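You operate a simulated robot arm through the tools that you are given. There is no shell and no other tool. Be economical: measure what you need, move in short steps, check, and stop when the job is done.

Carry out the task below with a simulated robot arm. There is one attempt and no reset: what you move stays moved.

Task
Test the blue Disco sign and lay it in the tray for its reading.
Fine: in the pull tester; tester zero key once first, tester grip switch to grip, push the blue pull pad, switch back to open; from 30 N the green tray marked good, under it the purple tray marked redo; leave the other signs.

It is judged by the outcome, as a careful person would: the job done as asked, and still so three seconds after it is handed in. It fails if anything else is knocked over, pushed out of place, dropped, spilled or broken.

Robot
A 6-joint arm with a two-finger parallel gripper, fixed in place. Base frame: the origin is at the foot of the arm, x ahead of it, y to its left, z up; the work surface is at about z = 88. Units: cm, degrees, N and s.
With the tool pointing down near the work surface it reaches from about 24 to 64 cm from the base axis. Its first joint turns from -66.0 to 66.0 degrees. Payload 2.7 kg.
Tool frame: the origin (TCP) lies between the finger pads and is the grasp point; the fingertips stand 2.3 cm ahead of it; z points along the fingers, y is the line along which they close. The gripper opens to 9.4 cm. The fingers are 3.8 cm wide and 1 cm thick; the gripper's body (5.4 by 9.6 cm) begins 3.9 cm behind the TCP.
Orientation is that of the tool frame in the base frame, as [roll, pitch, yaw] about the fixed x, y, z axes, in that order (R = Rz(yaw) Ry(pitch) Rx(roll)). With the fingers straight down and closing along the base's y, the tool's x points along the base's -x, its y along +y and its z along -z.

Tools
- The arm moves only by the tool move_arm. Its argument "motion" is a list of rows, each an object of numbers (a shift or turn left out is 0, a gripper value left out holds the last): "wx", "wy", "wz": the turn, a rotation vector about the base's x, y, z in degrees; "tx", "ty", "tz": the shift along the base's x, y, z in cm; "gripper": the closure, from 0 (fully open) to 1 (shut). In form: [{"wx": .., "wy": .., "wz": .., "tx": .., "ty": .., "tz": .., "gripper": ..}, ...]. A call has 1 to 8 rows; each row is the pose to reach, as a shift and turn from the pose commanded when the call began. Each row takes 0.2 s and may step no farther than 5 cm and 8.6 degrees from the row before; otherwise, or with a gripper value out of range, the whole call is refused. A pose out of reach is approached as far as the arm can. The call stops where the force on the tool passes 90 N (or 10 N more than at its start, if that is more) or the arm is blocked; 0.2 s more then pass. The fingers move at their own pace (about 4.5 cm/s each) and stop on an object; they squeeze with about 21 N. The grip force told is the motor's: it shows also when the fingers shut on nothing. Time passes only in rows, and 0.2 s behind the last, so rows that repeat a pose let the fingers close. It gives the time, the measured TCP pose, the force on the tool (base axes), the opening and the grip force at its end, in the units of the frame above (readings bear some noise).
- Cameras (640 x 400 px; columns grow to the right, rows downward): "scene" is fixed at [6.91, -43.2, 140.81]; the picture's right is [0.76, -0.66, 0.00], its down [-0.37, -0.43, -0.82] and it looks along [0.54, 0.62, -0.57] (base axes); focal length 214 px, centre (320, 200). "wrist" rides on the gripper at [8.7, 1.6, -7.4] in the tool frame; the picture's right is [-0.18, 0.98, 0.00], its down [-0.58, -0.11, -0.81] and it looks along [-0.79, -0.15, 0.59] (tool axes); focal length 243 px, centre (320, 200).
- camera(camera): a new picture of that camera. The clock stands still meanwhile.
- measure_at(camera, pixels): for up to 12 pixels [column, row] of the newest picture of that camera ("zoom" is the newest enlarged one), the place [x, y, z] in the base frame of the surface seen there, good to about 0.2 cm, but the place of the scene camera against the robot may be out by one fixed shift of up to 1.2 cm in any direction. The clock stands still meanwhile.
- close_up(camera, box): a new picture of the part [left, top, right, bottom] of that camera's present view, enlarged. The clock stands still meanwhile.
- sign_off(): hands the job in; it is judged then, once.

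Work in short steps. Measure before you move; look again where a grasp or a placing could have gone wrong, and mend it. You have 80 turns and 46 pictures in all, those below and enlarged ones among them. Open the gripper and draw the arm clear of the work before you hand the job in, unless the task says otherwise; then end with one line.

The tools are called after "Emit:" as a command line: name --argument value ..., lists and objects as JSON in quotes. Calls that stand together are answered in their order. move_arm: Moves the arm, as the interface text tells. Its arguments: {"type":"object","properties":{"motion":{"type":"array","items":{"type":"object","properties":{"wx":{"type":"number"},"wy":{"type":"number"},"wz":{"type":"number"},"tx":{"type":"number"},"ty":{"type":"number"},"tz":{"type":"number"},"gripper":{"type":"number"}}}}},"required":["motion"]} The other tools are called the same way: camera (camera) takes a picture; measure_at (camera, pixels) gives the place of the surface under pixels of a picture; close_up (camera, box) takes an enlarged picture of a part of a camera's view; sign_off () hands the job in.

At the start:

```text
time_s: 0.0
eef_pos: [35.29, -11.5, 125.3]
orientation: [179.9, 0.0, 179.8]
wrist_force: [0.1, -0.2, 0.0]
grip_width: 9.39
grasp_force: 0.0
```

scene: 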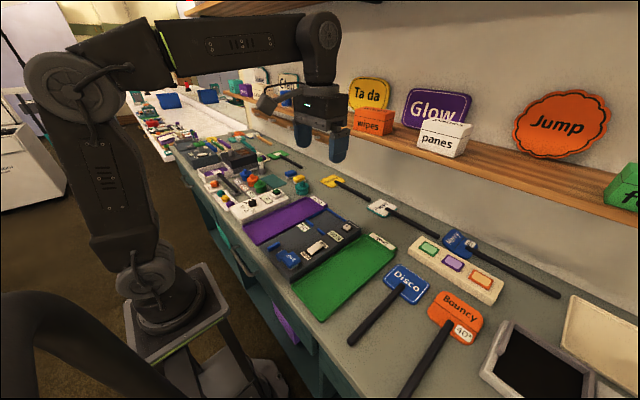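
wrist: 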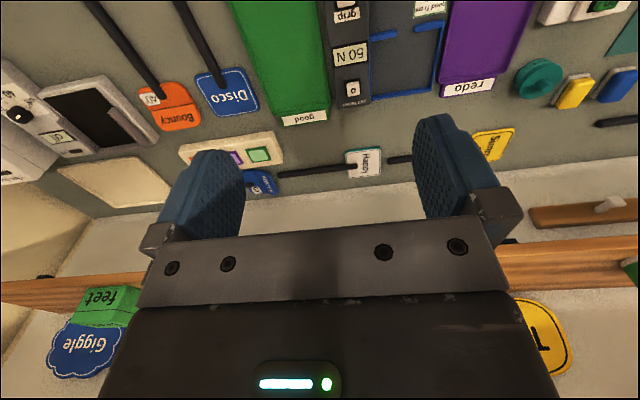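

I'll look closer at the tester and the Disco sign in the scene view (tester around 310,245; sign around 405,285).

Emit:
close_up --camera "scene" --box '[230, 180, 400, 290]'

Emit:
close_up --camera "scene" --box '[330, 220, 520, 350]'

```text
3.64 times, centred on (315, 235) of scene
```

zoom: 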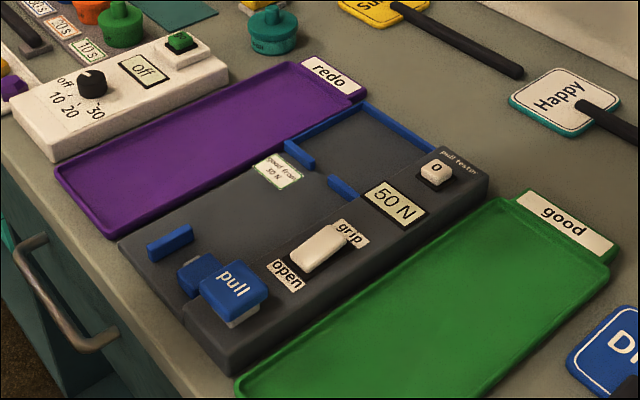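

```text
3.08 times, centred on (425, 285) of scene
```

zoom: 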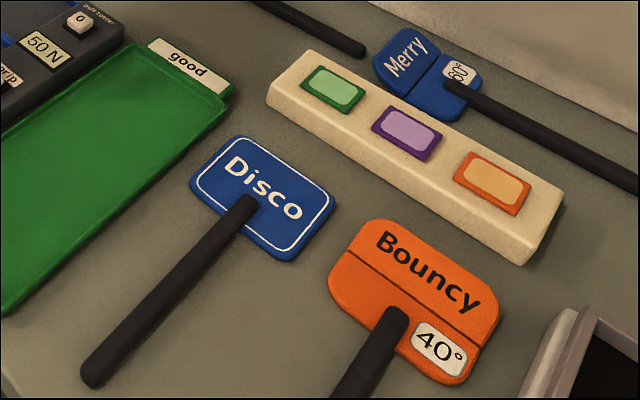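

The newest zoom shows Disco (head centre 262,195; stick end 92,375). I measure it, and the tester features in the scene picture.

Emit:
measure_at --camera "zoom" --pixels '[[262, 175], [228, 138], [332, 198], [192, 185], [285, 258], [245, 205], [170, 290], [95, 372], [395, 325], [345, 395], [600, 20], [60, 300]]'

Emit:
close_up --camera "wrist" --box '[320, 0, 480, 100]'

```text
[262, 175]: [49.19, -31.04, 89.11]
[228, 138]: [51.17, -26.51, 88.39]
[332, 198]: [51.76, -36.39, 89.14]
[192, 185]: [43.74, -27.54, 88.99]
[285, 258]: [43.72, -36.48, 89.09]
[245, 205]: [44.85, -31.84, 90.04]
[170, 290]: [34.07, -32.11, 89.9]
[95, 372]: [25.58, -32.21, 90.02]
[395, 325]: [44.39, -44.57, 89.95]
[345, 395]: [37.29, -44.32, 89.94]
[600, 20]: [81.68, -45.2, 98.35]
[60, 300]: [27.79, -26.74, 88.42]
```

```text
4.00 times, centred on (400, 50) of wrist
```

zoom: 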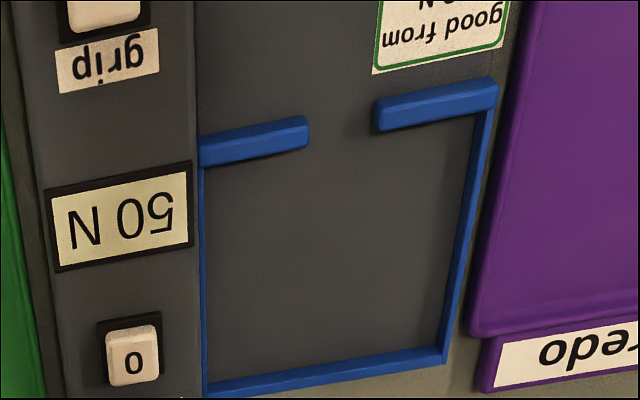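

The pocket, 0 key and switch show in the wrist zoom; I measure them, and the whole tester with the scene camera.

Emit:
measure_at --camera "zoom" --pixels '[[132, 355], [132, 385], [120, 215], [300, 130], [385, 110], [205, 165], [490, 92], [205, 390], [440, 350], [320, 250], [105, 15], [345, 80]]'

Emit:
measure_at --camera "scene" --pixels '[[347, 227], [340, 235], [314, 248], [321, 244], [307, 252], [292, 258], [280, 256], [274, 246], [310, 222], [322, 231], [294, 240], [265, 246]]'

Emit:
measure_at --camera "wrist" --pixels '[[228, 80], [240, 108], [215, 115], [258, 103], [165, 105], [285, 70], [470, 50], [350, 15], [330, 15], [305, 118]]'

```text
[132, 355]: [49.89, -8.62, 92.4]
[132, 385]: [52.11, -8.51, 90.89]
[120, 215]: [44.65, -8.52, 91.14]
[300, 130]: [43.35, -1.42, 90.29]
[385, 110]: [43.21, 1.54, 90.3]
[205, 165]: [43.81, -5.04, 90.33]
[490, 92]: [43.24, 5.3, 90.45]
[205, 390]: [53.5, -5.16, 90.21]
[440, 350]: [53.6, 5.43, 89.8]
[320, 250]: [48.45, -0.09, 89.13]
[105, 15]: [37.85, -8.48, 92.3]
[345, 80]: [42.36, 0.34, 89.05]
```

```text
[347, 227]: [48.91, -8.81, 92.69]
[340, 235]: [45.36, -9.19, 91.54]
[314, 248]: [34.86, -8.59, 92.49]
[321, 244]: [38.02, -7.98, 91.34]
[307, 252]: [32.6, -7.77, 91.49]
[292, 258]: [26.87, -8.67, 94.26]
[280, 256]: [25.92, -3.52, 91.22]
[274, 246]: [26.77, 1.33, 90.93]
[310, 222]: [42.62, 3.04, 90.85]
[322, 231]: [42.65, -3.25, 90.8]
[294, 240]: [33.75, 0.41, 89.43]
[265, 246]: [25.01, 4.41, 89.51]
```

```text
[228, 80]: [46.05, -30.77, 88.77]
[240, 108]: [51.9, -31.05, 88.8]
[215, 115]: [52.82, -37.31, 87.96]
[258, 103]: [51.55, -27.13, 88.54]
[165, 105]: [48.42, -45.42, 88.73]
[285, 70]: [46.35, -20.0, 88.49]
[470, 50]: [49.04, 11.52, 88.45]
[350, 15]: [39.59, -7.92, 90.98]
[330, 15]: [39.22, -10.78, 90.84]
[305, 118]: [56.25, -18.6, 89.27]
```

Scene and wrist readings differ by about a cm, so I'll bring the wrist camera back to see the switch, pad and jaws, and shut the fingers for pressing.

Emit:
move_arm --motion '[{"tx": -3, "tz": -3, "gripper": 1}, {"tx": -6, "ty": 1, "tz": -5, "gripper": 1}, {"tx": -8, "ty": 2, "tz": -7, "gripper": 1}, {"tx": -9, "ty": 3, "tz": -8, "gripper": 1}]'

Emit:
camera --camera "wrist"

```text
time_s: 1.0
eef_pos: [26.22, -8.36, 117.31]
orientation: [-179.9, 0.0, 179.9]
wrist_force: [-0.5, 0.1, 0.1]
grip_width: 0.51
grasp_force: 0.1
```

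```text
40 pictures are left
```

wrist: 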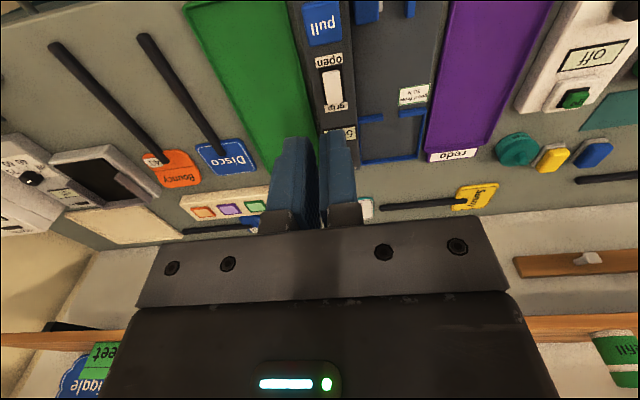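

The pad (322,25), switch (332,88) and jaws (365,10; 410,5) are visible; I zoom and measure.

Emit:
close_up --camera "wrist" --box '[280, 0, 440, 100]'

Emit:
measure_at --camera "wrist" --pixels '[[322, 25], [322, 8], [324, 42], [332, 78], [332, 88], [334, 98], [365, 10], [378, 12], [410, 12], [405, 5], [390, 40], [214, 130]]'

```text
4.00 times, centred on (360, 50) of wrist
```

zoom: 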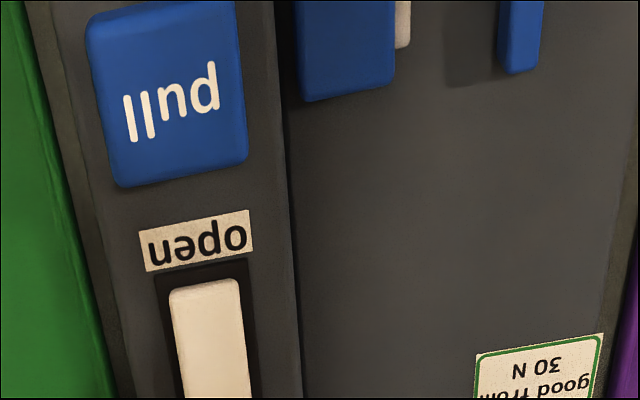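

```text
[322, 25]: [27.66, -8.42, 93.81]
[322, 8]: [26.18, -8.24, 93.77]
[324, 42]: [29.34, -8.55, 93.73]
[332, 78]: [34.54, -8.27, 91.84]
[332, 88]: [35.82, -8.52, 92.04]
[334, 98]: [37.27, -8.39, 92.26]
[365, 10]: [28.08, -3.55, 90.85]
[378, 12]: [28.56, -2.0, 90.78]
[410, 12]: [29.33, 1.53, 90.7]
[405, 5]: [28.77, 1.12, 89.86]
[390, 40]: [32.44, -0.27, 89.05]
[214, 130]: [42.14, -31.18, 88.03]
```

The rocker's grip end stands higher (92.3 vs 91.8), so it is on open now, and the grip end at x≈37.3 is pressed down. First the zero key at (49.9,-8.6,92.4): I go above it.

Emit:
move_arm --motion '[{"tx": 4, "tz": -2.5}, {"tx": 8, "tz": -5}, {"tx": 12, "tz": -7.5}, {"tx": 16, "tz": -10}, {"tx": 20, "tz": -13}, {"tx": 23.7, "tz": -16}, {"tx": 23.7, "ty": -0.2, "tz": -20}, {"tx": 23.7, "ty": -0.2, "tz": -20.5}]'

Emit:
close_up --camera "wrist" --box '[220, 60, 460, 210]'

```text
time_s: 2.8
eef_pos: [49.92, -8.6, 96.42]
orientation: [-179.9, 0.1, 179.9]
wrist_force: [0.3, -0.2, 0.2]
grip_width: 0.0
grasp_force: 21.1
```

```text
2.67 times, centred on (340, 135) of wrist
```

zoom: 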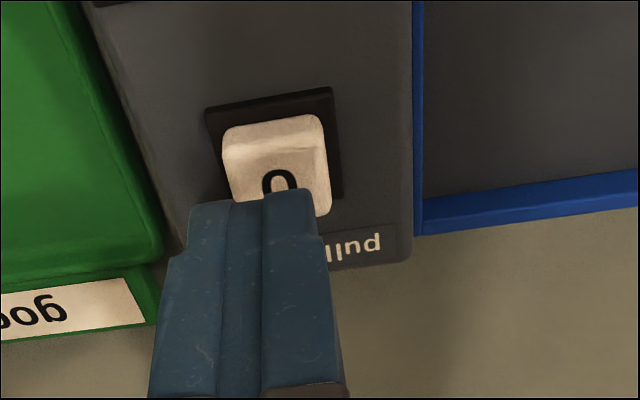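

The fingers are over the key. Press down gently.

Emit:
move_arm --motion '[{"tz": -1}, {"tz": -1.5}, {"tz": -1.8}, {"tz": -2.0}]'

Emit:
camera --camera "scene"

```text
time_s: 3.8
eef_pos: [49.89, -8.57, 94.68]
orientation: [-179.9, 0.0, 179.9]
wrist_force: [0.2, -0.2, 0.2]
grip_width: 0.0
grasp_force: 21.2
```

```text
37 pictures are left
```

scene: 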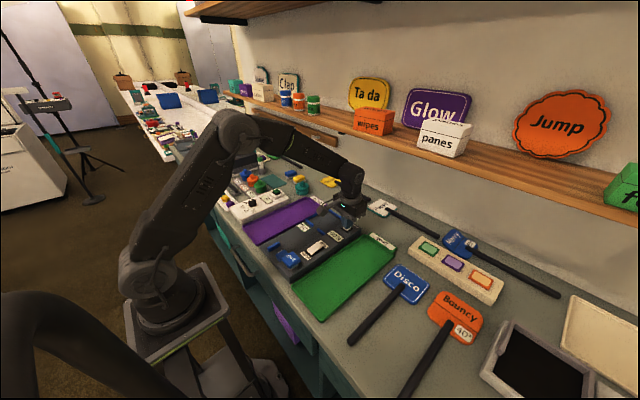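

No contact yet (tip at 92.4). Continue down in small steps.

Emit:
move_arm --motion '[{"tz": -0.2}, {"tz": -0.4}, {"tz": -0.5}]'

Emit:
close_up --camera "scene" --box '[260, 180, 400, 270]'

```text
time_s: 4.6
eef_pos: [50.08, -8.6, 94.28]
orientation: [-179.9, 0.2, 179.9]
wrist_force: [1.2, -1.6, 1.2]
grip_width: 0.0
grasp_force: 21.3
```

```text
4.44 times, centred on (330, 225) of scene
```

zoom: 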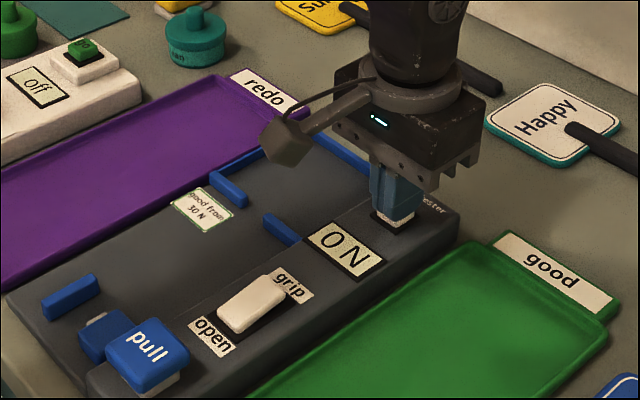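

The display reads 0 N. I lift off and go toward the Disco stick, with the fingers part open.

Emit:
move_arm --motion '[{"tz": 4}, {"tz": 8}, {"tx": -2, "ty": -4.5, "tz": 8.5, "gripper": 0.55}, {"tx": -4, "ty": -9, "tz": 8.5, "gripper": 0.55}, {"tx": -6, "ty": -13.5, "tz": 8.5, "gripper": 0.55}, {"tx": -8, "ty": -18, "tz": 8.5, "gripper": 0.55}, {"tx": -10, "ty": -22.4, "tz": 8.5, "gripper": 0.55}, {"tx": -10, "ty": -22.4, "tz": 8.5, "gripper": 0.55}]'

Emit:
camera --camera "wrist"

```text
time_s: 6.4
eef_pos: [40.1, -31.02, 102.77]
orientation: [-179.9, 0.0, 180.0]
wrist_force: [-0.2, -0.8, 0.6]
grip_width: 4.23
grasp_force: 0.1
```

```text
35 pictures are left
```

wrist: 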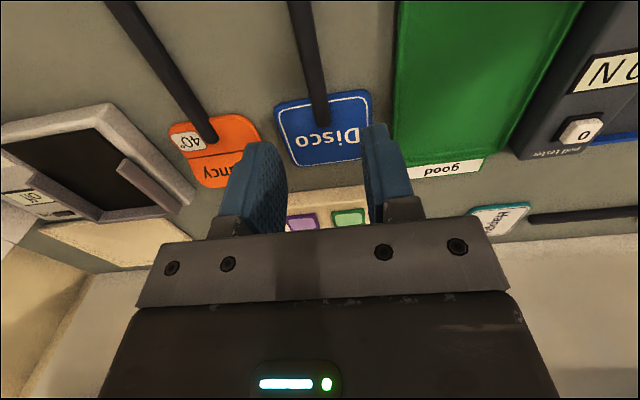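

The Disco stick runs (300,10)-(320,120), head (325,128); measure them.

Emit:
measure_at --camera "wrist" --pixels '[[300, 10], [306, 40], [311, 70], [319, 110], [322, 124], [280, 105], [368, 93], [300, 163], [318, 163], [303, 70], [319, 70], [276, 110]]'

```text
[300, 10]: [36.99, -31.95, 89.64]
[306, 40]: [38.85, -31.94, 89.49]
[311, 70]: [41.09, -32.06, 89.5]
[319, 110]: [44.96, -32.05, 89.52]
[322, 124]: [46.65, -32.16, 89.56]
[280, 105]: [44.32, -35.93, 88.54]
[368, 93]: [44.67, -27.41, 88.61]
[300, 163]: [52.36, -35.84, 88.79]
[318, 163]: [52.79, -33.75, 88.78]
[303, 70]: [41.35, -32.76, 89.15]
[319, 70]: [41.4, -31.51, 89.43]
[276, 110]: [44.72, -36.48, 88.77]
```

Stick centreline is y≈-32.1, top 89.5, and the head begins at x≈44.3. I descend to straddle the stick at x≈40.3.

Emit:
move_arm --motion '[{"tx": 0.2, "ty": -1.05, "tz": -3}, {"tx": 0.2, "ty": -1.05, "tz": -6}, {"tx": 0.2, "ty": -1.05, "tz": -9}, {"tx": 0.2, "ty": -1.05, "tz": -11}, {"tx": 0.2, "ty": -1.05, "tz": -12}, {"tx": 0.2, "ty": -1.05, "tz": -12}]'

Emit:
camera --camera "wrist"

```text
time_s: 7.8
eef_pos: [40.23, -32.08, 90.74]
orientation: [180.0, 0.0, -180.0]
wrist_force: [0.4, -0.3, -0.2]
grip_width: 4.21
grasp_force: 0.0
```

```text
34 pictures are left
```

wrist: 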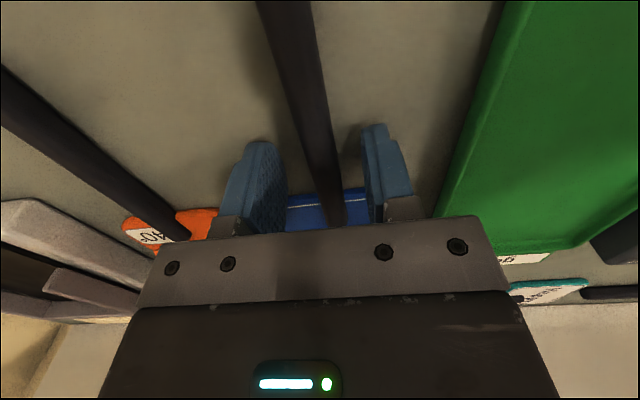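

The fingers straddle the stick with no contact. Close on it, then lift a little.

Emit:
move_arm --motion '[{"gripper": 1}, {"gripper": 1}, {"gripper": 1}, {"gripper": 1}, {"gripper": 1}, {"tz": 1, "gripper": 1}, {"tz": 3, "gripper": 1}, {"tz": 6, "gripper": 1}]'

Emit:
camera --camera "wrist"

Emit:
camera --camera "scene"

```text
time_s: 9.6
eef_pos: [40.38, -32.12, 96.82]
orientation: [179.9, 0.0, 179.8]
wrist_force: [0.0, -0.1, 0.0]
grip_width: 1.52
grasp_force: 21.1
```

```text
33 pictures are left
```

wrist: 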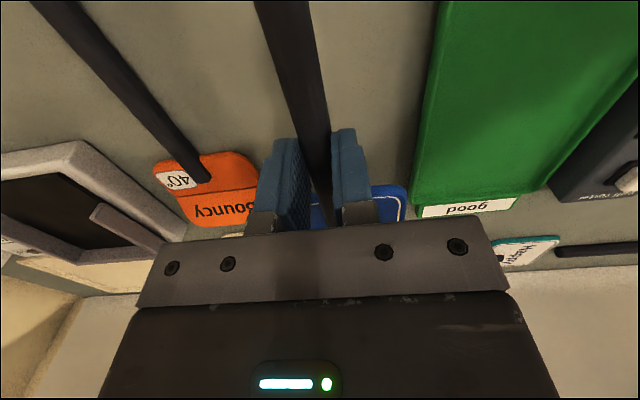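

```text
32 pictures are left
```

scene: 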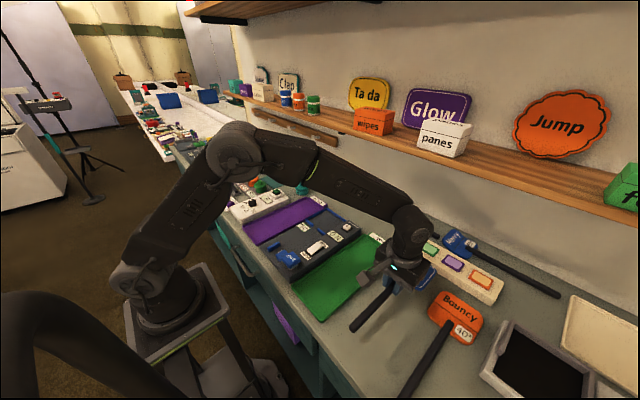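

The sign is lifted. I check its level by measuring stick (290,20) and head (390,205).

Emit:
measure_at --camera "wrist" --pixels '[[280, 5], [290, 40], [305, 100], [313, 130], [390, 195], [395, 210], [385, 188]]'

Emit:
close_up --camera "scene" --box '[330, 220, 480, 340]'

```text
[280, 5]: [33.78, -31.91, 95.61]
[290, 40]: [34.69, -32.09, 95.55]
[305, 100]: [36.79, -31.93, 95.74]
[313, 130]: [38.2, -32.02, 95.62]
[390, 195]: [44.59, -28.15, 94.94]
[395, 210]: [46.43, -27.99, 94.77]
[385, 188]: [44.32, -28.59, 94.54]
```

```text
3.33 times, centred on (405, 280) of scene
```

zoom: 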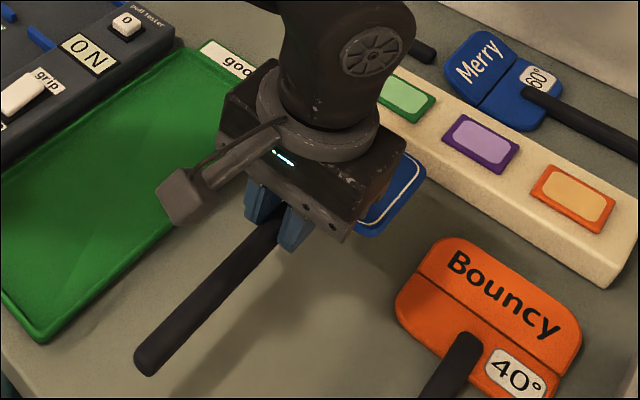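

It is level. I raise and carry it over to the tester (target TCP x 40.4, y 0.05).

Emit:
move_arm --motion '[{"ty": 1, "tz": 4}, {"ty": 5.5, "tz": 6}, {"ty": 10.3, "tz": 6}, {"ty": 15.1, "tz": 6}, {"ty": 19.9, "tz": 6}, {"ty": 24.7, "tz": 6}, {"ty": 29.2, "tz": 6}, {"ty": 32.15, "tz": 6}]'

Emit:
camera --camera "wrist"

```text
time_s: 11.4
eef_pos: [40.2, -0.19, 102.72]
orientation: [-179.9, 0.0, 179.8]
wrist_force: [-0.2, 0.0, -0.5]
grip_width: 1.52
grasp_force: 21.0
```

```text
30 pictures are left
```

wrist: 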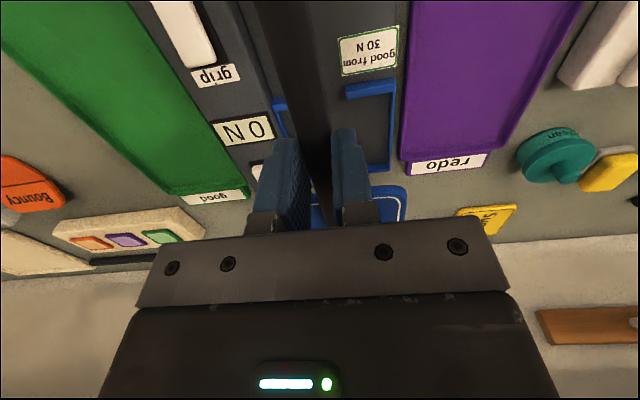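

I recheck the pocket edges from here: post (350,93), rim right (390,90), rim corner (387,165), left post (280,105).

Emit:
measure_at --camera "wrist" --pixels '[[350, 93], [391, 85], [387, 130], [385, 164], [275, 103], [284, 125], [283, 20], [305, 100], [403, 195], [370, 95], [345, 87]]'

Emit:
close_up --camera "scene" --box '[240, 180, 400, 280]'

```text
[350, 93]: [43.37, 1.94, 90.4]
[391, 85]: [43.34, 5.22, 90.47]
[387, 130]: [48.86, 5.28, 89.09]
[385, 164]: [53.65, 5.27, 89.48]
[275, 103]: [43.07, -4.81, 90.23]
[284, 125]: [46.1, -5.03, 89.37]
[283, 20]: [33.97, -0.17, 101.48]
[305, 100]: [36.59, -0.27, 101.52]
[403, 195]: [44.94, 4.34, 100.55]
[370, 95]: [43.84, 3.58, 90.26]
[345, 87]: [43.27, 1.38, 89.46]
```

```text
4.00 times, centred on (320, 230) of scene
```

zoom: 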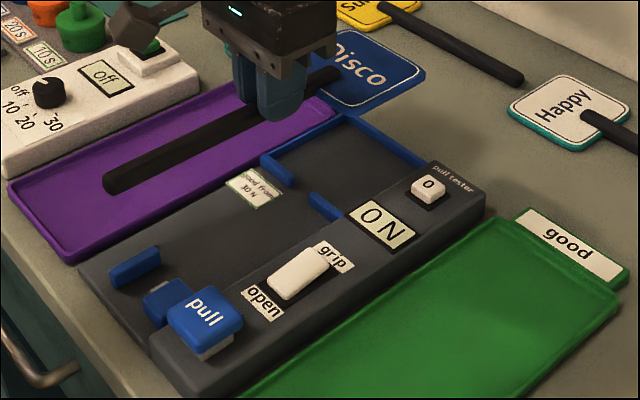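

Stick sits at y≈-0.2; I shift +0.3 in y and descend to just above the rims.

Emit:
move_arm --motion '[{"tx": 0.1, "ty": 0.3, "tz": -2}, {"tx": 0.1, "ty": 0.3, "tz": -5}, {"tx": 0.1, "ty": 0.3, "tz": -7.5}, {"tx": 0.1, "ty": 0.3, "tz": -8.8}, {"tx": 0.1, "ty": 0.3, "tz": -8.8}]'

Emit:
close_up --camera "scene" --box '[240, 180, 400, 280]'

Emit:
camera --camera "wrist"

```text
time_s: 12.6
eef_pos: [40.41, 0.22, 93.78]
orientation: [-179.9, 0.0, 179.9]
wrist_force: [0.1, -0.5, -0.3]
grip_width: 1.49
grasp_force: 20.9
```

```text
4.00 times, centred on (320, 230) of scene
```

zoom: 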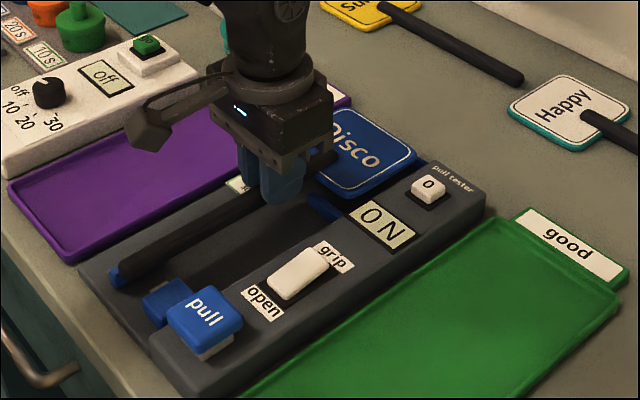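

```text
27 pictures are left
```

wrist: 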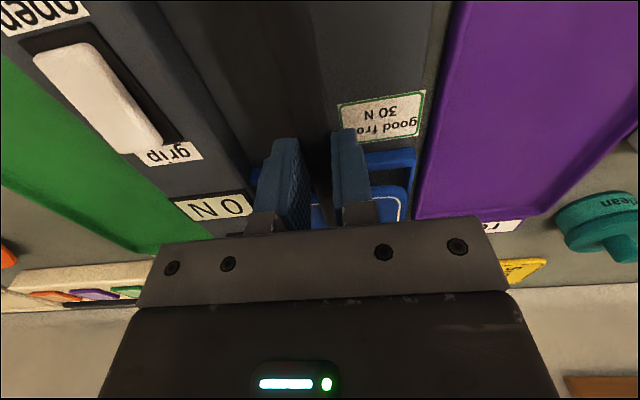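

Check the stick end against the two jaws: measure in both pictures.

Emit:
measure_at --camera "zoom" --pixels '[[125, 262], [180, 225], [115, 278], [165, 298], [180, 288], [155, 285], [330, 205], [410, 160], [370, 120], [340, 185]]'

Emit:
measure_at --camera "wrist" --pixels '[[268, 60], [240, 20], [272, 20], [295, 60], [380, 188], [402, 205], [375, 160], [415, 155], [255, 172], [412, 190]]'

```text
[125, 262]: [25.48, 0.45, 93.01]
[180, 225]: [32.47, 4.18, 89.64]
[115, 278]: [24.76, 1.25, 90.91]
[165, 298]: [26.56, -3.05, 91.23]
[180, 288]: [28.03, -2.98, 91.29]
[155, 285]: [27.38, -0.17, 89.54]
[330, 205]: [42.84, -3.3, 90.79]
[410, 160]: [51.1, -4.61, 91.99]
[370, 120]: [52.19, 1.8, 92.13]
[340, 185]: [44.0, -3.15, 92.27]
```

```text
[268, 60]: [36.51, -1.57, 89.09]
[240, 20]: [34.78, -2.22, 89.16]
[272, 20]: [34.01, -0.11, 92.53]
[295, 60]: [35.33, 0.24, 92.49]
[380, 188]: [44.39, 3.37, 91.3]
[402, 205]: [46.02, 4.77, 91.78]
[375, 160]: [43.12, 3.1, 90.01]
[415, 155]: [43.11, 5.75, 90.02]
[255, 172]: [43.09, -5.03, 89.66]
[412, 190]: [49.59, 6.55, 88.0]
```

Clearances are fine (head +y edge ≈4.8 against rim ≈5.1, near edge 44.4 against post 43.8). Lower to the floor with a -0.12 y trim.

Emit:
move_arm --motion '[{"ty": -0.12, "tz": -0.6}, {"ty": -0.12, "tz": -1.2}, {"ty": -0.12, "tz": -1.6}, {"ty": -0.12, "tz": -1.8}, {"ty": -0.12, "tz": -1.85}]'

Emit:
close_up --camera "scene" --box '[240, 180, 400, 280]'

```text
time_s: 13.8
eef_pos: [40.35, 0.22, 92.13]
orientation: [-179.9, 0.0, 179.9]
wrist_force: [0.1, -0.1, -0.4]
grip_width: 1.52
grasp_force: 21.5
```

```text
4.00 times, centred on (320, 230) of scene
```

zoom: 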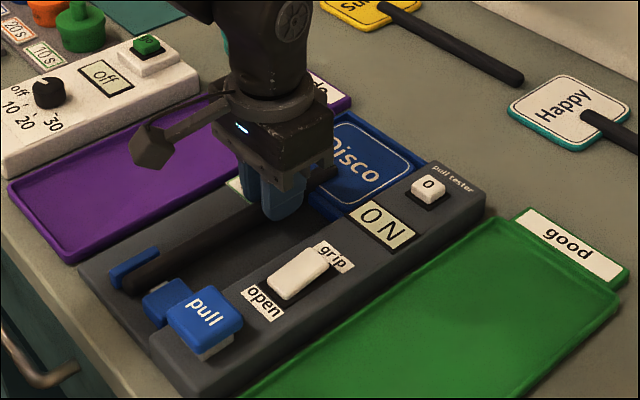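

The head is in the pocket. Lower the last bit and release, opening partly (to keep clear of neighbours).

Emit:
move_arm --motion '[{"tz": -0.15}, {"tz": -0.25}, {"tz": -0.25, "gripper": 0.7}, {"tz": -0.25, "gripper": 0.6}, {"tz": -0.25, "gripper": 0.6}, {"tz": -0.25, "gripper": 0.6}]'

Emit:
move_arm --motion '[{"tz": 2}, {"tz": 6}, {"tz": 10}, {"tz": 12, "tx": -4}, {"tz": 12, "tx": -8}, {"tz": 12, "tx": -10}]'

Emit:
camera --camera "wrist"

Emit:
close_up --camera "scene" --box '[240, 180, 400, 280]'

```text
time_s: 15.2
eef_pos: [40.35, 0.33, 91.89]
orientation: [-180.0, 0.0, 179.9]
wrist_force: [-1.1, 0.3, 0.0]
grip_width: 3.77
grasp_force: 0.2
```

```text
time_s: 16.6
eef_pos: [30.18, 0.31, 103.83]
orientation: [-179.9, 0.0, 179.9]
wrist_force: [0.6, -0.2, 0.4]
grip_width: 3.77
grasp_force: 0.0
```

```text
25 pictures are left
```

wrist: 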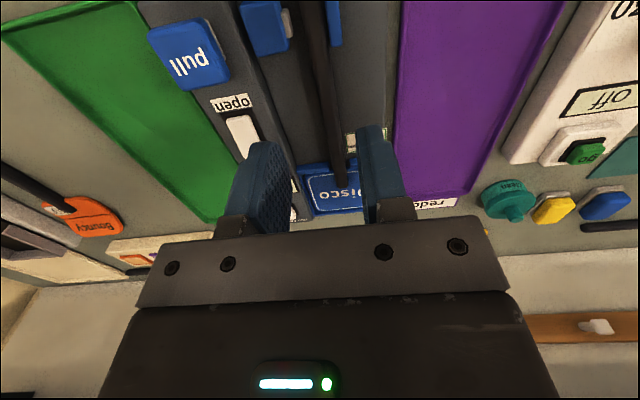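

```text
4.00 times, centred on (320, 230) of scene
```

zoom: 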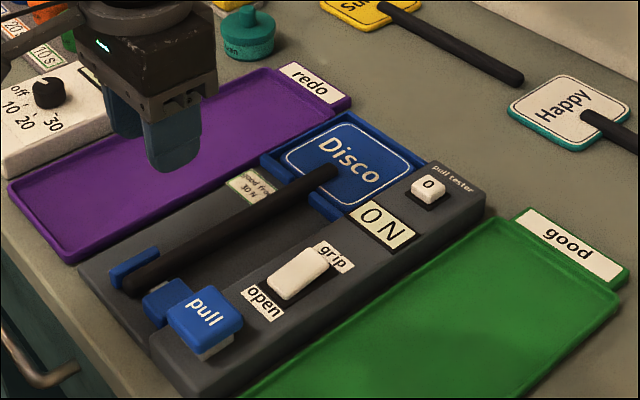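

The sign is seated well. Now to the switch's grip end (x≈37, y≈-8.4) with closed fingers.

Emit:
move_arm --motion '[{"tx": 3, "ty": -3, "gripper": 1}, {"tx": 6, "ty": -6, "gripper": 1}, {"tx": 8.1, "ty": -8.75, "gripper": 1}, {"tx": 8.1, "ty": -8.75, "tz": -4, "gripper": 1}, {"tx": 8.1, "ty": -8.75, "tz": -7.5, "gripper": 1}, {"tx": 8.1, "ty": -8.75, "tz": -8.5, "gripper": 1}, {"tx": 8.1, "ty": -8.75, "tz": -8.7, "gripper": 1}]'

Emit:
close_up --camera "scene" --box '[240, 180, 400, 280]'

```text
time_s: 18.2
eef_pos: [38.34, -8.61, 95.18]
orientation: [-179.9, -0.1, 180.0]
wrist_force: [0.0, -0.5, 0.7]
grip_width: 0.01
grasp_force: 21.3
```

```text
4.00 times, centred on (320, 230) of scene
```

zoom: 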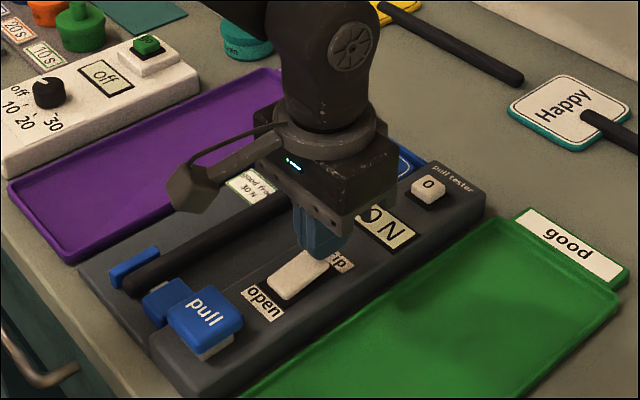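

Tip at 92.9, just above the grip end. Press down in small steps.

Emit:
move_arm --motion '[{"tz": -0.4}, {"tz": -0.7}, {"tz": -1.0}, {"tz": -1.2}, {"tz": -1.2}]'

Emit:
close_up --camera "scene" --box '[240, 180, 400, 280]'

```text
time_s: 19.4
eef_pos: [38.46, -8.54, 94.39]
orientation: [-179.8, 0.4, 180.0]
wrist_force: [-15.6, -3.0, 68.1]
grip_width: 0.0
grasp_force: 20.7
```

```text
4.00 times, centred on (320, 230) of scene
```

zoom: 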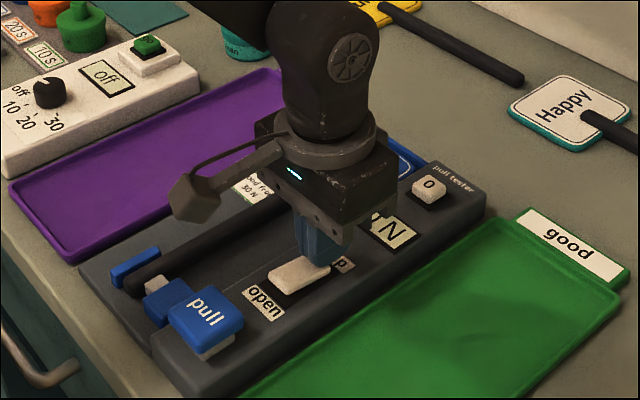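

The rocker is at grip (the jaw rod came out to the stick). Lift off and go above the pull pad at (27.6,-8.4,93.8).

Emit:
move_arm --motion '[{"tz": 1.5}, {"tz": 5}, {"tz": 5, "tx": -4}, {"tz": 5, "tx": -8}, {"tz": 5, "tx": -10.8, "ty": 0.1}, {"tz": 3, "tx": -10.8, "ty": 0.1}, {"tz": 2.6, "tx": -10.8, "ty": 0.1}]'

Emit:
close_up --camera "scene" --box '[240, 180, 400, 280]'

```text
time_s: 21.0
eef_pos: [27.59, -8.3, 96.43]
orientation: [-179.8, 0.0, 179.9]
wrist_force: [-0.1, -0.4, -0.7]
grip_width: 0.0
grasp_force: 21.4
```

```text
4.00 times, centred on (320, 230) of scene
```

zoom: 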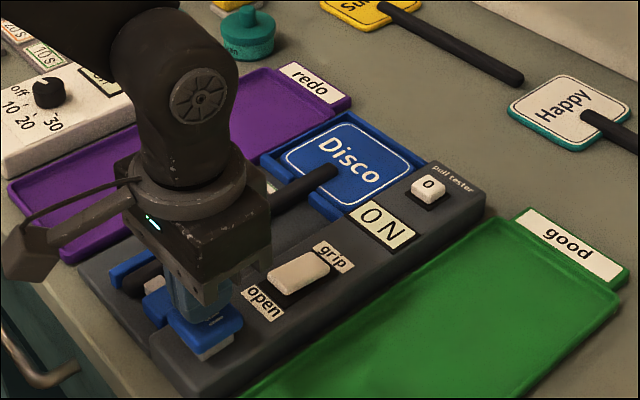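

The fingers are just above the pad (tip 94.1). Press down.

Emit:
move_arm --motion '[{"tz": -0.3}, {"tz": -0.6}, {"tz": -0.9}, {"tz": -1.1}, {"tz": -1.1}]'

Emit:
close_up --camera "scene" --box '[240, 180, 400, 280]'

```text
time_s: 22.2
eef_pos: [27.65, -8.35, 95.5]
orientation: [-180.0, 0.0, 179.9]
wrist_force: [-0.2, 1.4, 3.5]
grip_width: 0.0
grasp_force: 21.0
```

```text
4.00 times, centred on (320, 230) of scene
```

zoom: 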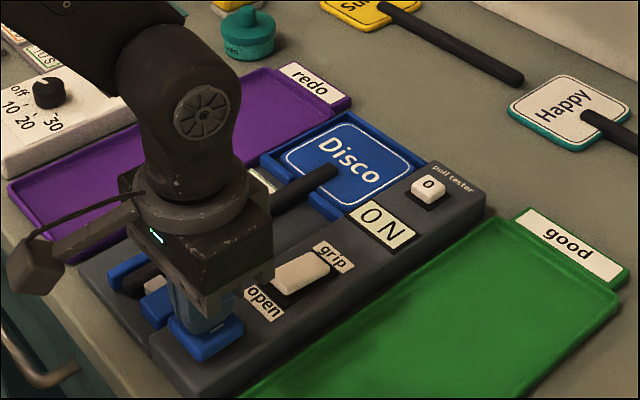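

Pad is moving, force only 3.5 N and display still 0. Push farther.

Emit:
move_arm --motion '[{"tz": -0.3}, {"tz": -0.5}, {"tz": -0.7}, {"tz": -0.7}]'

Emit:
close_up --camera "scene" --box '[240, 180, 400, 280]'

```text
time_s: 23.2
eef_pos: [27.66, -8.39, 94.66]
orientation: [-179.9, 0.1, 179.9]
wrist_force: [-11.2, 4.7, 38.5]
grip_width: 0.01
grasp_force: 21.3
```

```text
4.00 times, centred on (320, 230) of scene
```

zoom: 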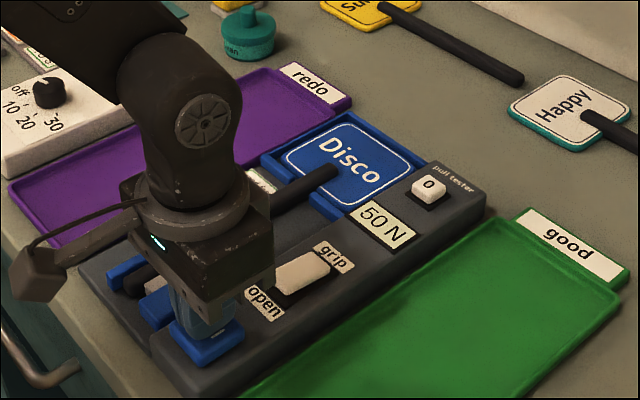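

Reads 50 N. Lift off and check that the reading holds.

Emit:
move_arm --motion '[{"tz": 1.5}, {"tz": 5}, {"tz": 8}, {"tz": 8}, {"tz": 8}]'

Emit:
close_up --camera "scene" --box '[240, 180, 400, 280]'

```text
time_s: 24.4
eef_pos: [27.56, -8.42, 102.66]
orientation: [-180.0, 0.1, 179.9]
wrist_force: [0.3, 0.1, -0.7]
grip_width: 0.0
grasp_force: 20.7
```

```text
4.00 times, centred on (320, 230) of scene
```

zoom: 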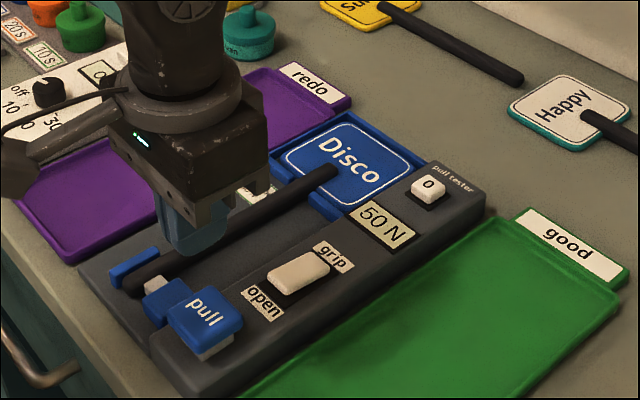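

50 N holds, so it's the green tray. Now press the open end of the switch (x≈34), fingers at x≈33.0 clear of the pad (edge 29.6).

Emit:
move_arm --motion '[{"tx": 3}, {"tx": 5.4}, {"tx": 5.4, "tz": -4}, {"tx": 5.4, "tz": -7}, {"tx": 5.4, "tz": -7.8}, {"tx": 5.4, "tz": -8.3}, {"tx": 5.4, "tz": -8.6}, {"tx": 5.4, "tz": -8.6}]'

Emit:
close_up --camera "scene" --box '[240, 180, 400, 280]'

```text
time_s: 26.2
eef_pos: [32.97, -8.37, 94.27]
orientation: [-179.8, 0.1, 179.9]
wrist_force: [-9.3, 2.9, 25.4]
grip_width: 0.02
grasp_force: 20.3
```

```text
4.00 times, centred on (320, 230) of scene
```

zoom: 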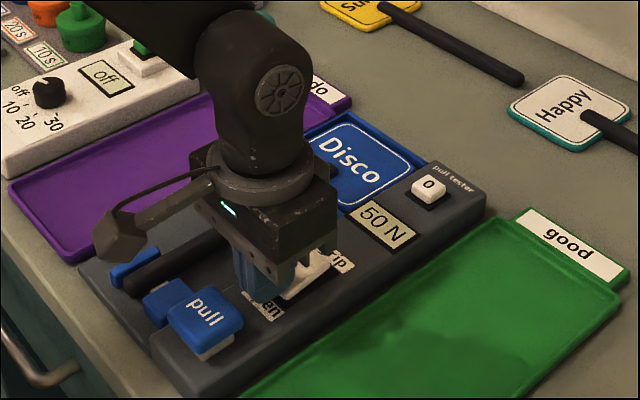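

Switch is back to open and the jaw rod has withdrawn. Lift, open part-way, and go above the stick at (40.3, 0.2).

Emit:
move_arm --motion '[{"tz": 3}, {"tz": 7}, {"tx": 2, "ty": 3, "tz": 8.5, "gripper": 0.6}, {"tx": 5, "ty": 6, "tz": 8.5, "gripper": 0.6}, {"tx": 7.4, "ty": 8.5, "tz": 8.5, "gripper": 0.6}, {"tx": 7.4, "ty": 8.5, "tz": 8.5, "gripper": 0.6}]'

Emit:
camera --camera "wrist"

Emit:
close_up --camera "scene" --box '[240, 180, 400, 280]'

```text
time_s: 27.6
eef_pos: [40.66, 0.1, 102.54]
orientation: [-180.0, -0.1, 179.9]
wrist_force: [-1.5, -0.2, -0.1]
grip_width: 3.76
grasp_force: 0.0
```

```text
16 pictures are left
```

wrist: 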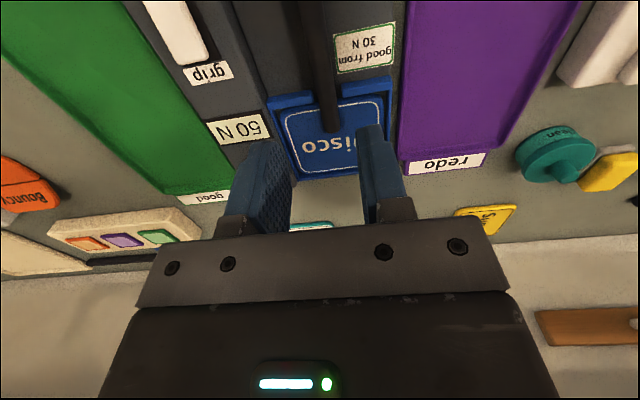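

```text
4.00 times, centred on (320, 230) of scene
```

zoom: 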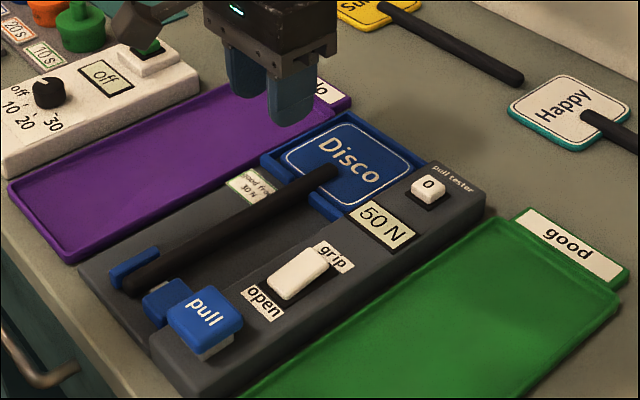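

Measure stick, head edges and the green tray outline in the wrist and scene pictures.

Emit:
measure_at --camera "wrist" --pixels '[[317, 50], [328, 110], [277, 112], [380, 100], [225, 190], [165, 192], [228, 182], [215, 155], [100, 100], [180, 90], [70, 100], [200, 200]]'

Emit:
measure_at --camera "scene" --pixels '[[293, 281], [322, 319], [395, 251], [366, 235], [345, 275], [320, 296], [370, 245], [340, 262], [335, 290], [327, 312]]'

```text
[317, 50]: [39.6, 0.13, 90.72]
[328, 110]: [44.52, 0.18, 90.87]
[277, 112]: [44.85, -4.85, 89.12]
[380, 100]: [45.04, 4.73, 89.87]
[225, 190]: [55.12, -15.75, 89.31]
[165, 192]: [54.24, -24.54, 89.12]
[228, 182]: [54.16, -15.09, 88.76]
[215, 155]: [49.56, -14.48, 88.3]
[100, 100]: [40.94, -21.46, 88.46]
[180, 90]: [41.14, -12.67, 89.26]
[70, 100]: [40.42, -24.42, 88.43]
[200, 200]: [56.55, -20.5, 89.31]
```

```text
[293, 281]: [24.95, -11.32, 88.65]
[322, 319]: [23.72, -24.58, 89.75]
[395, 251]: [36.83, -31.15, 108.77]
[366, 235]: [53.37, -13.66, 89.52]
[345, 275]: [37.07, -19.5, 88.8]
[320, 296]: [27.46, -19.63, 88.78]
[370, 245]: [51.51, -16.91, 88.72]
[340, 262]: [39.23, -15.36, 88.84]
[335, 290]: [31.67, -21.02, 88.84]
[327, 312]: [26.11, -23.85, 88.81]
```

Stick centre y≈0.15; the green tray's inside spans about x 25–53.5, y -25…-14 (centre ≈-19.3). Descend onto the stick as at release.

Emit:
move_arm --motion '[{"tx": -0.35, "ty": 0.07, "tz": -4}, {"tx": -0.35, "ty": 0.07, "tz": -8}, {"tx": -0.35, "ty": 0.07, "tz": -10}, {"tx": -0.35, "ty": 0.07, "tz": -10.6}, {"tx": -0.35, "ty": 0.07, "tz": -10.6}, {"tx": -0.35, "ty": 0.07, "tz": -10.6, "gripper": 1}, {"tx": -0.35, "ty": 0.07, "tz": -10.6, "gripper": 1}, {"tx": -0.35, "ty": 0.07, "tz": -10.6, "gripper": 1}]'

Emit:
move_arm --motion '[{"gripper": 1}, {"gripper": 1}, {"tz": 0.7, "gripper": 1}, {"tz": 1.5, "gripper": 1}, {"tz": 3, "gripper": 1}, {"tz": 6, "gripper": 1}, {"tz": 10, "gripper": 1}]'

Emit:
close_up --camera "scene" --box '[240, 160, 432, 280]'

```text
time_s: 29.4
eef_pos: [40.16, 0.07, 92.0]
orientation: [-179.9, 0.1, 179.9]
wrist_force: [-0.4, 0.7, 0.3]
grip_width: 1.54
grasp_force: 21.3
```

```text
time_s: 31.0
eef_pos: [40.03, 0.42, 101.97]
orientation: [-180.0, 0.0, -180.0]
wrist_force: [-0.6, 0.9, 0.0]
grip_width: 1.49
grasp_force: 21.4
```

```text
3.33 times, centred on (336, 220) of scene
```

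zoom: 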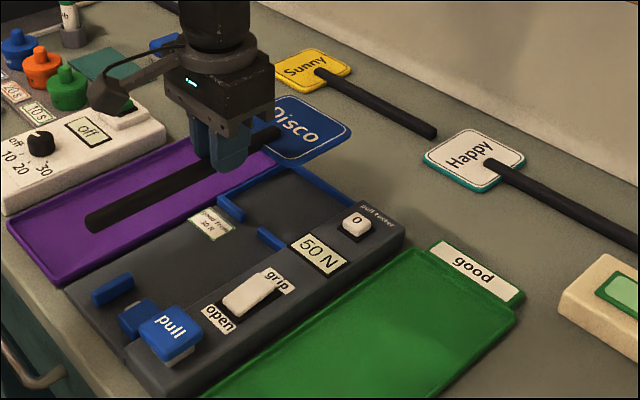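

Lifted cleanly. Carry it at height to y≈-19.3 over the green tray.

Emit:
move_arm --motion '[{"ty": -4}, {"ty": -8}, {"ty": -12}, {"ty": -16}, {"ty": -19.5}, {"tx": 0.1, "ty": -19.5, "tz": -3}, {"tx": 0.1, "ty": -19.5, "tz": -5}, {"tx": 0.1, "ty": -19.5, "tz": -5}]'

Emit:
camera --camera "wrist"

Emit:
close_up --camera "scene" --box '[260, 210, 420, 330]'

```text
time_s: 32.8
eef_pos: [40.17, -19.3, 96.85]
orientation: [-180.0, 0.0, 179.9]
wrist_force: [0.7, 0.1, -1.0]
grip_width: 1.53
grasp_force: 20.9
```

```text
13 pictures are left
```

wrist: 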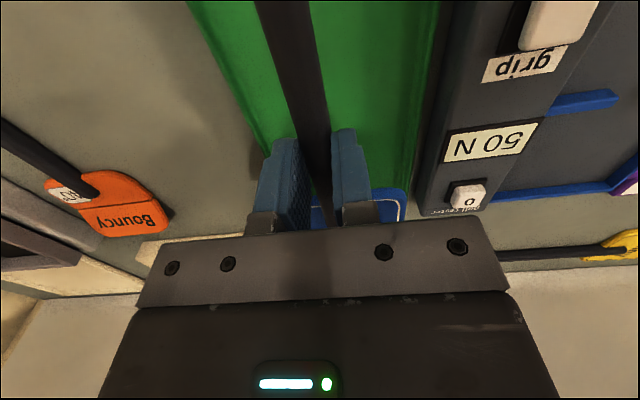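

```text
3.33 times, centred on (340, 270) of scene
```

zoom: 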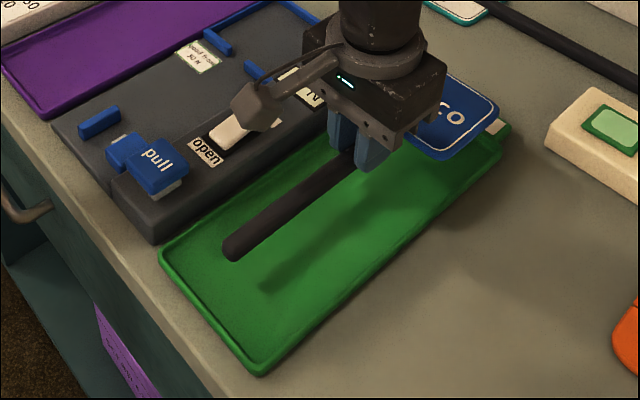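

Measure tray rims in both views, plus the stick end and head.

Emit:
measure_at --camera "wrist" --pixels '[[220, 60], [250, 110], [225, 60], [435, 30], [410, 170], [425, 60], [290, 40], [403, 200]]'

Emit:
measure_at --camera "zoom" --pixels '[[235, 245], [162, 248], [262, 372], [215, 310], [498, 155], [385, 262], [180, 260], [270, 355], [495, 105], [440, 158], [325, 320], [228, 305]]'

```text
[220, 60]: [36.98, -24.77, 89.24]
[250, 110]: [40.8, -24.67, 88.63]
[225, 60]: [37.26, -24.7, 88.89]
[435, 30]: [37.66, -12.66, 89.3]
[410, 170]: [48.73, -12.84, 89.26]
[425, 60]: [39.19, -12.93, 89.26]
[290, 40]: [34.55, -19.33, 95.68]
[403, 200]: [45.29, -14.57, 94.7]
```

```text
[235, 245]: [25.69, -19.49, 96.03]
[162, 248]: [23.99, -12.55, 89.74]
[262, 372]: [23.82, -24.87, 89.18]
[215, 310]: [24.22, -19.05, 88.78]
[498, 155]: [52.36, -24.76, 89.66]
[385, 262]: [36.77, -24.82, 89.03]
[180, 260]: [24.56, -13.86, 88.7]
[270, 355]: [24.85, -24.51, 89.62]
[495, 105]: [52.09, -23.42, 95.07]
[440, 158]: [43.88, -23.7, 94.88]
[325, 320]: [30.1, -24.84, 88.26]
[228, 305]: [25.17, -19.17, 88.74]
```

Tray spans y -24.8…-12.8 (centre -18.8). Shift +0.45 in y, -0.2 in x, and lower to the floor (TCP ≈91.1).

Emit:
move_arm --motion '[{"tx": -0.2, "ty": 0.45}, {"tx": -0.2, "ty": 0.45, "tz": -2}, {"tx": -0.2, "ty": 0.45, "tz": -4}, {"tx": -0.2, "ty": 0.45, "tz": -5}, {"tx": -0.2, "ty": 0.45, "tz": -5.4}, {"tx": -0.2, "ty": 0.45, "tz": -5.4}]'

Emit:
close_up --camera "scene" --box '[260, 210, 420, 330]'

```text
time_s: 34.2
eef_pos: [39.98, -18.87, 91.47]
orientation: [-180.0, 0.0, 179.9]
wrist_force: [-0.4, 0.6, -1.6]
grip_width: 1.51
grasp_force: 21.1
```

```text
3.33 times, centred on (340, 270) of scene
```

zoom: 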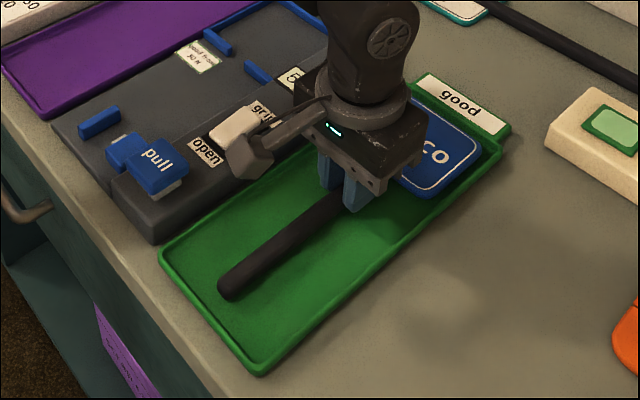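

The sign is within the rims. Lower the last 0.4, release and lift.

Emit:
move_arm --motion '[{"tz": -0.2}, {"tz": -0.4}, {"tz": -0.4}, {"tz": -0.4, "gripper": 0.75}, {"tz": -0.4, "gripper": 0.65}, {"tz": -0.4, "gripper": 0.65}, {"tz": -0.4, "gripper": 0.65}]'

Emit:
move_arm --motion '[{"tz": 2}, {"tz": 6}, {"tz": 11}, {"tz": 16}, {"tz": 20, "gripper": 0}, {"tz": 24, "tx": -3, "gripper": 0}, {"tz": 24, "tx": -6, "gripper": 0}, {"tz": 24, "tx": -10, "gripper": 0}]'

Emit:
camera --camera "scene"

Emit:
close_up --camera "scene" --box '[260, 210, 420, 330]'

```text
time_s: 35.8
eef_pos: [39.98, -18.78, 91.08]
orientation: [-179.9, -0.1, 180.0]
wrist_force: [-0.5, -0.4, -0.8]
grip_width: 3.26
grasp_force: 0.0
```

```text
time_s: 37.6
eef_pos: [29.91, -18.95, 115.14]
orientation: [180.0, 0.0, 179.9]
wrist_force: [-0.4, -0.5, -0.6]
grip_width: 9.38
grasp_force: 0.2
```

```text
10 pictures are left
```

scene: 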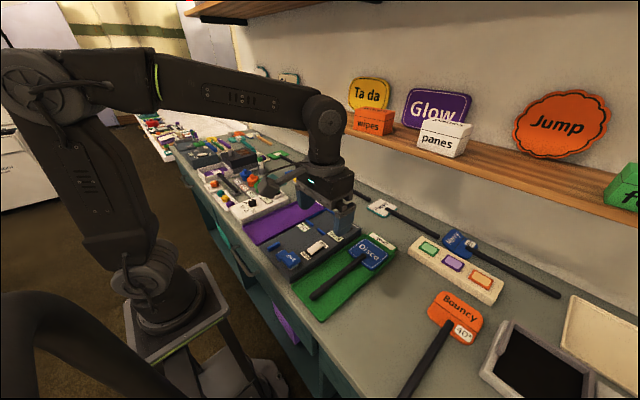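

```text
3.33 times, centred on (340, 270) of scene
```

zoom: 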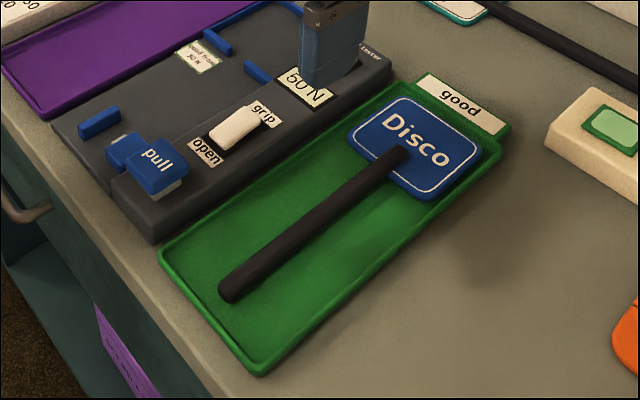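

It appears to lie inside the green tray; I check the head is flat by measuring its corners.

Emit:
measure_at --camera "zoom" --pixels '[[400, 103], [355, 140], [428, 193], [474, 152], [415, 145], [440, 197], [232, 285], [445, 190], [460, 175]]'

```text
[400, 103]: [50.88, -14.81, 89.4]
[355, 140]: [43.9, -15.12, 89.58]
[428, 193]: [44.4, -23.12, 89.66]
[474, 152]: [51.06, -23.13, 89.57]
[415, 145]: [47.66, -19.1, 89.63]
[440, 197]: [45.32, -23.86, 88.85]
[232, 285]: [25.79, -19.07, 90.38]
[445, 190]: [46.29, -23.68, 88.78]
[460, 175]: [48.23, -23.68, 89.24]
```

The head is flat on the tray floor (all corners z≈89.5 in the scene frame), the switch is on open, and the arm is clear with the gripper open. I hand it in.

Emit:
sign_off

```text
The job is handed in.
```

The blue Disco sign read 50 N in the pull tester, so it is lying flat in the green tray marked good. I pressed the zero key once before the test and set the grip switch back to open afterwards. The other signs were left alone.
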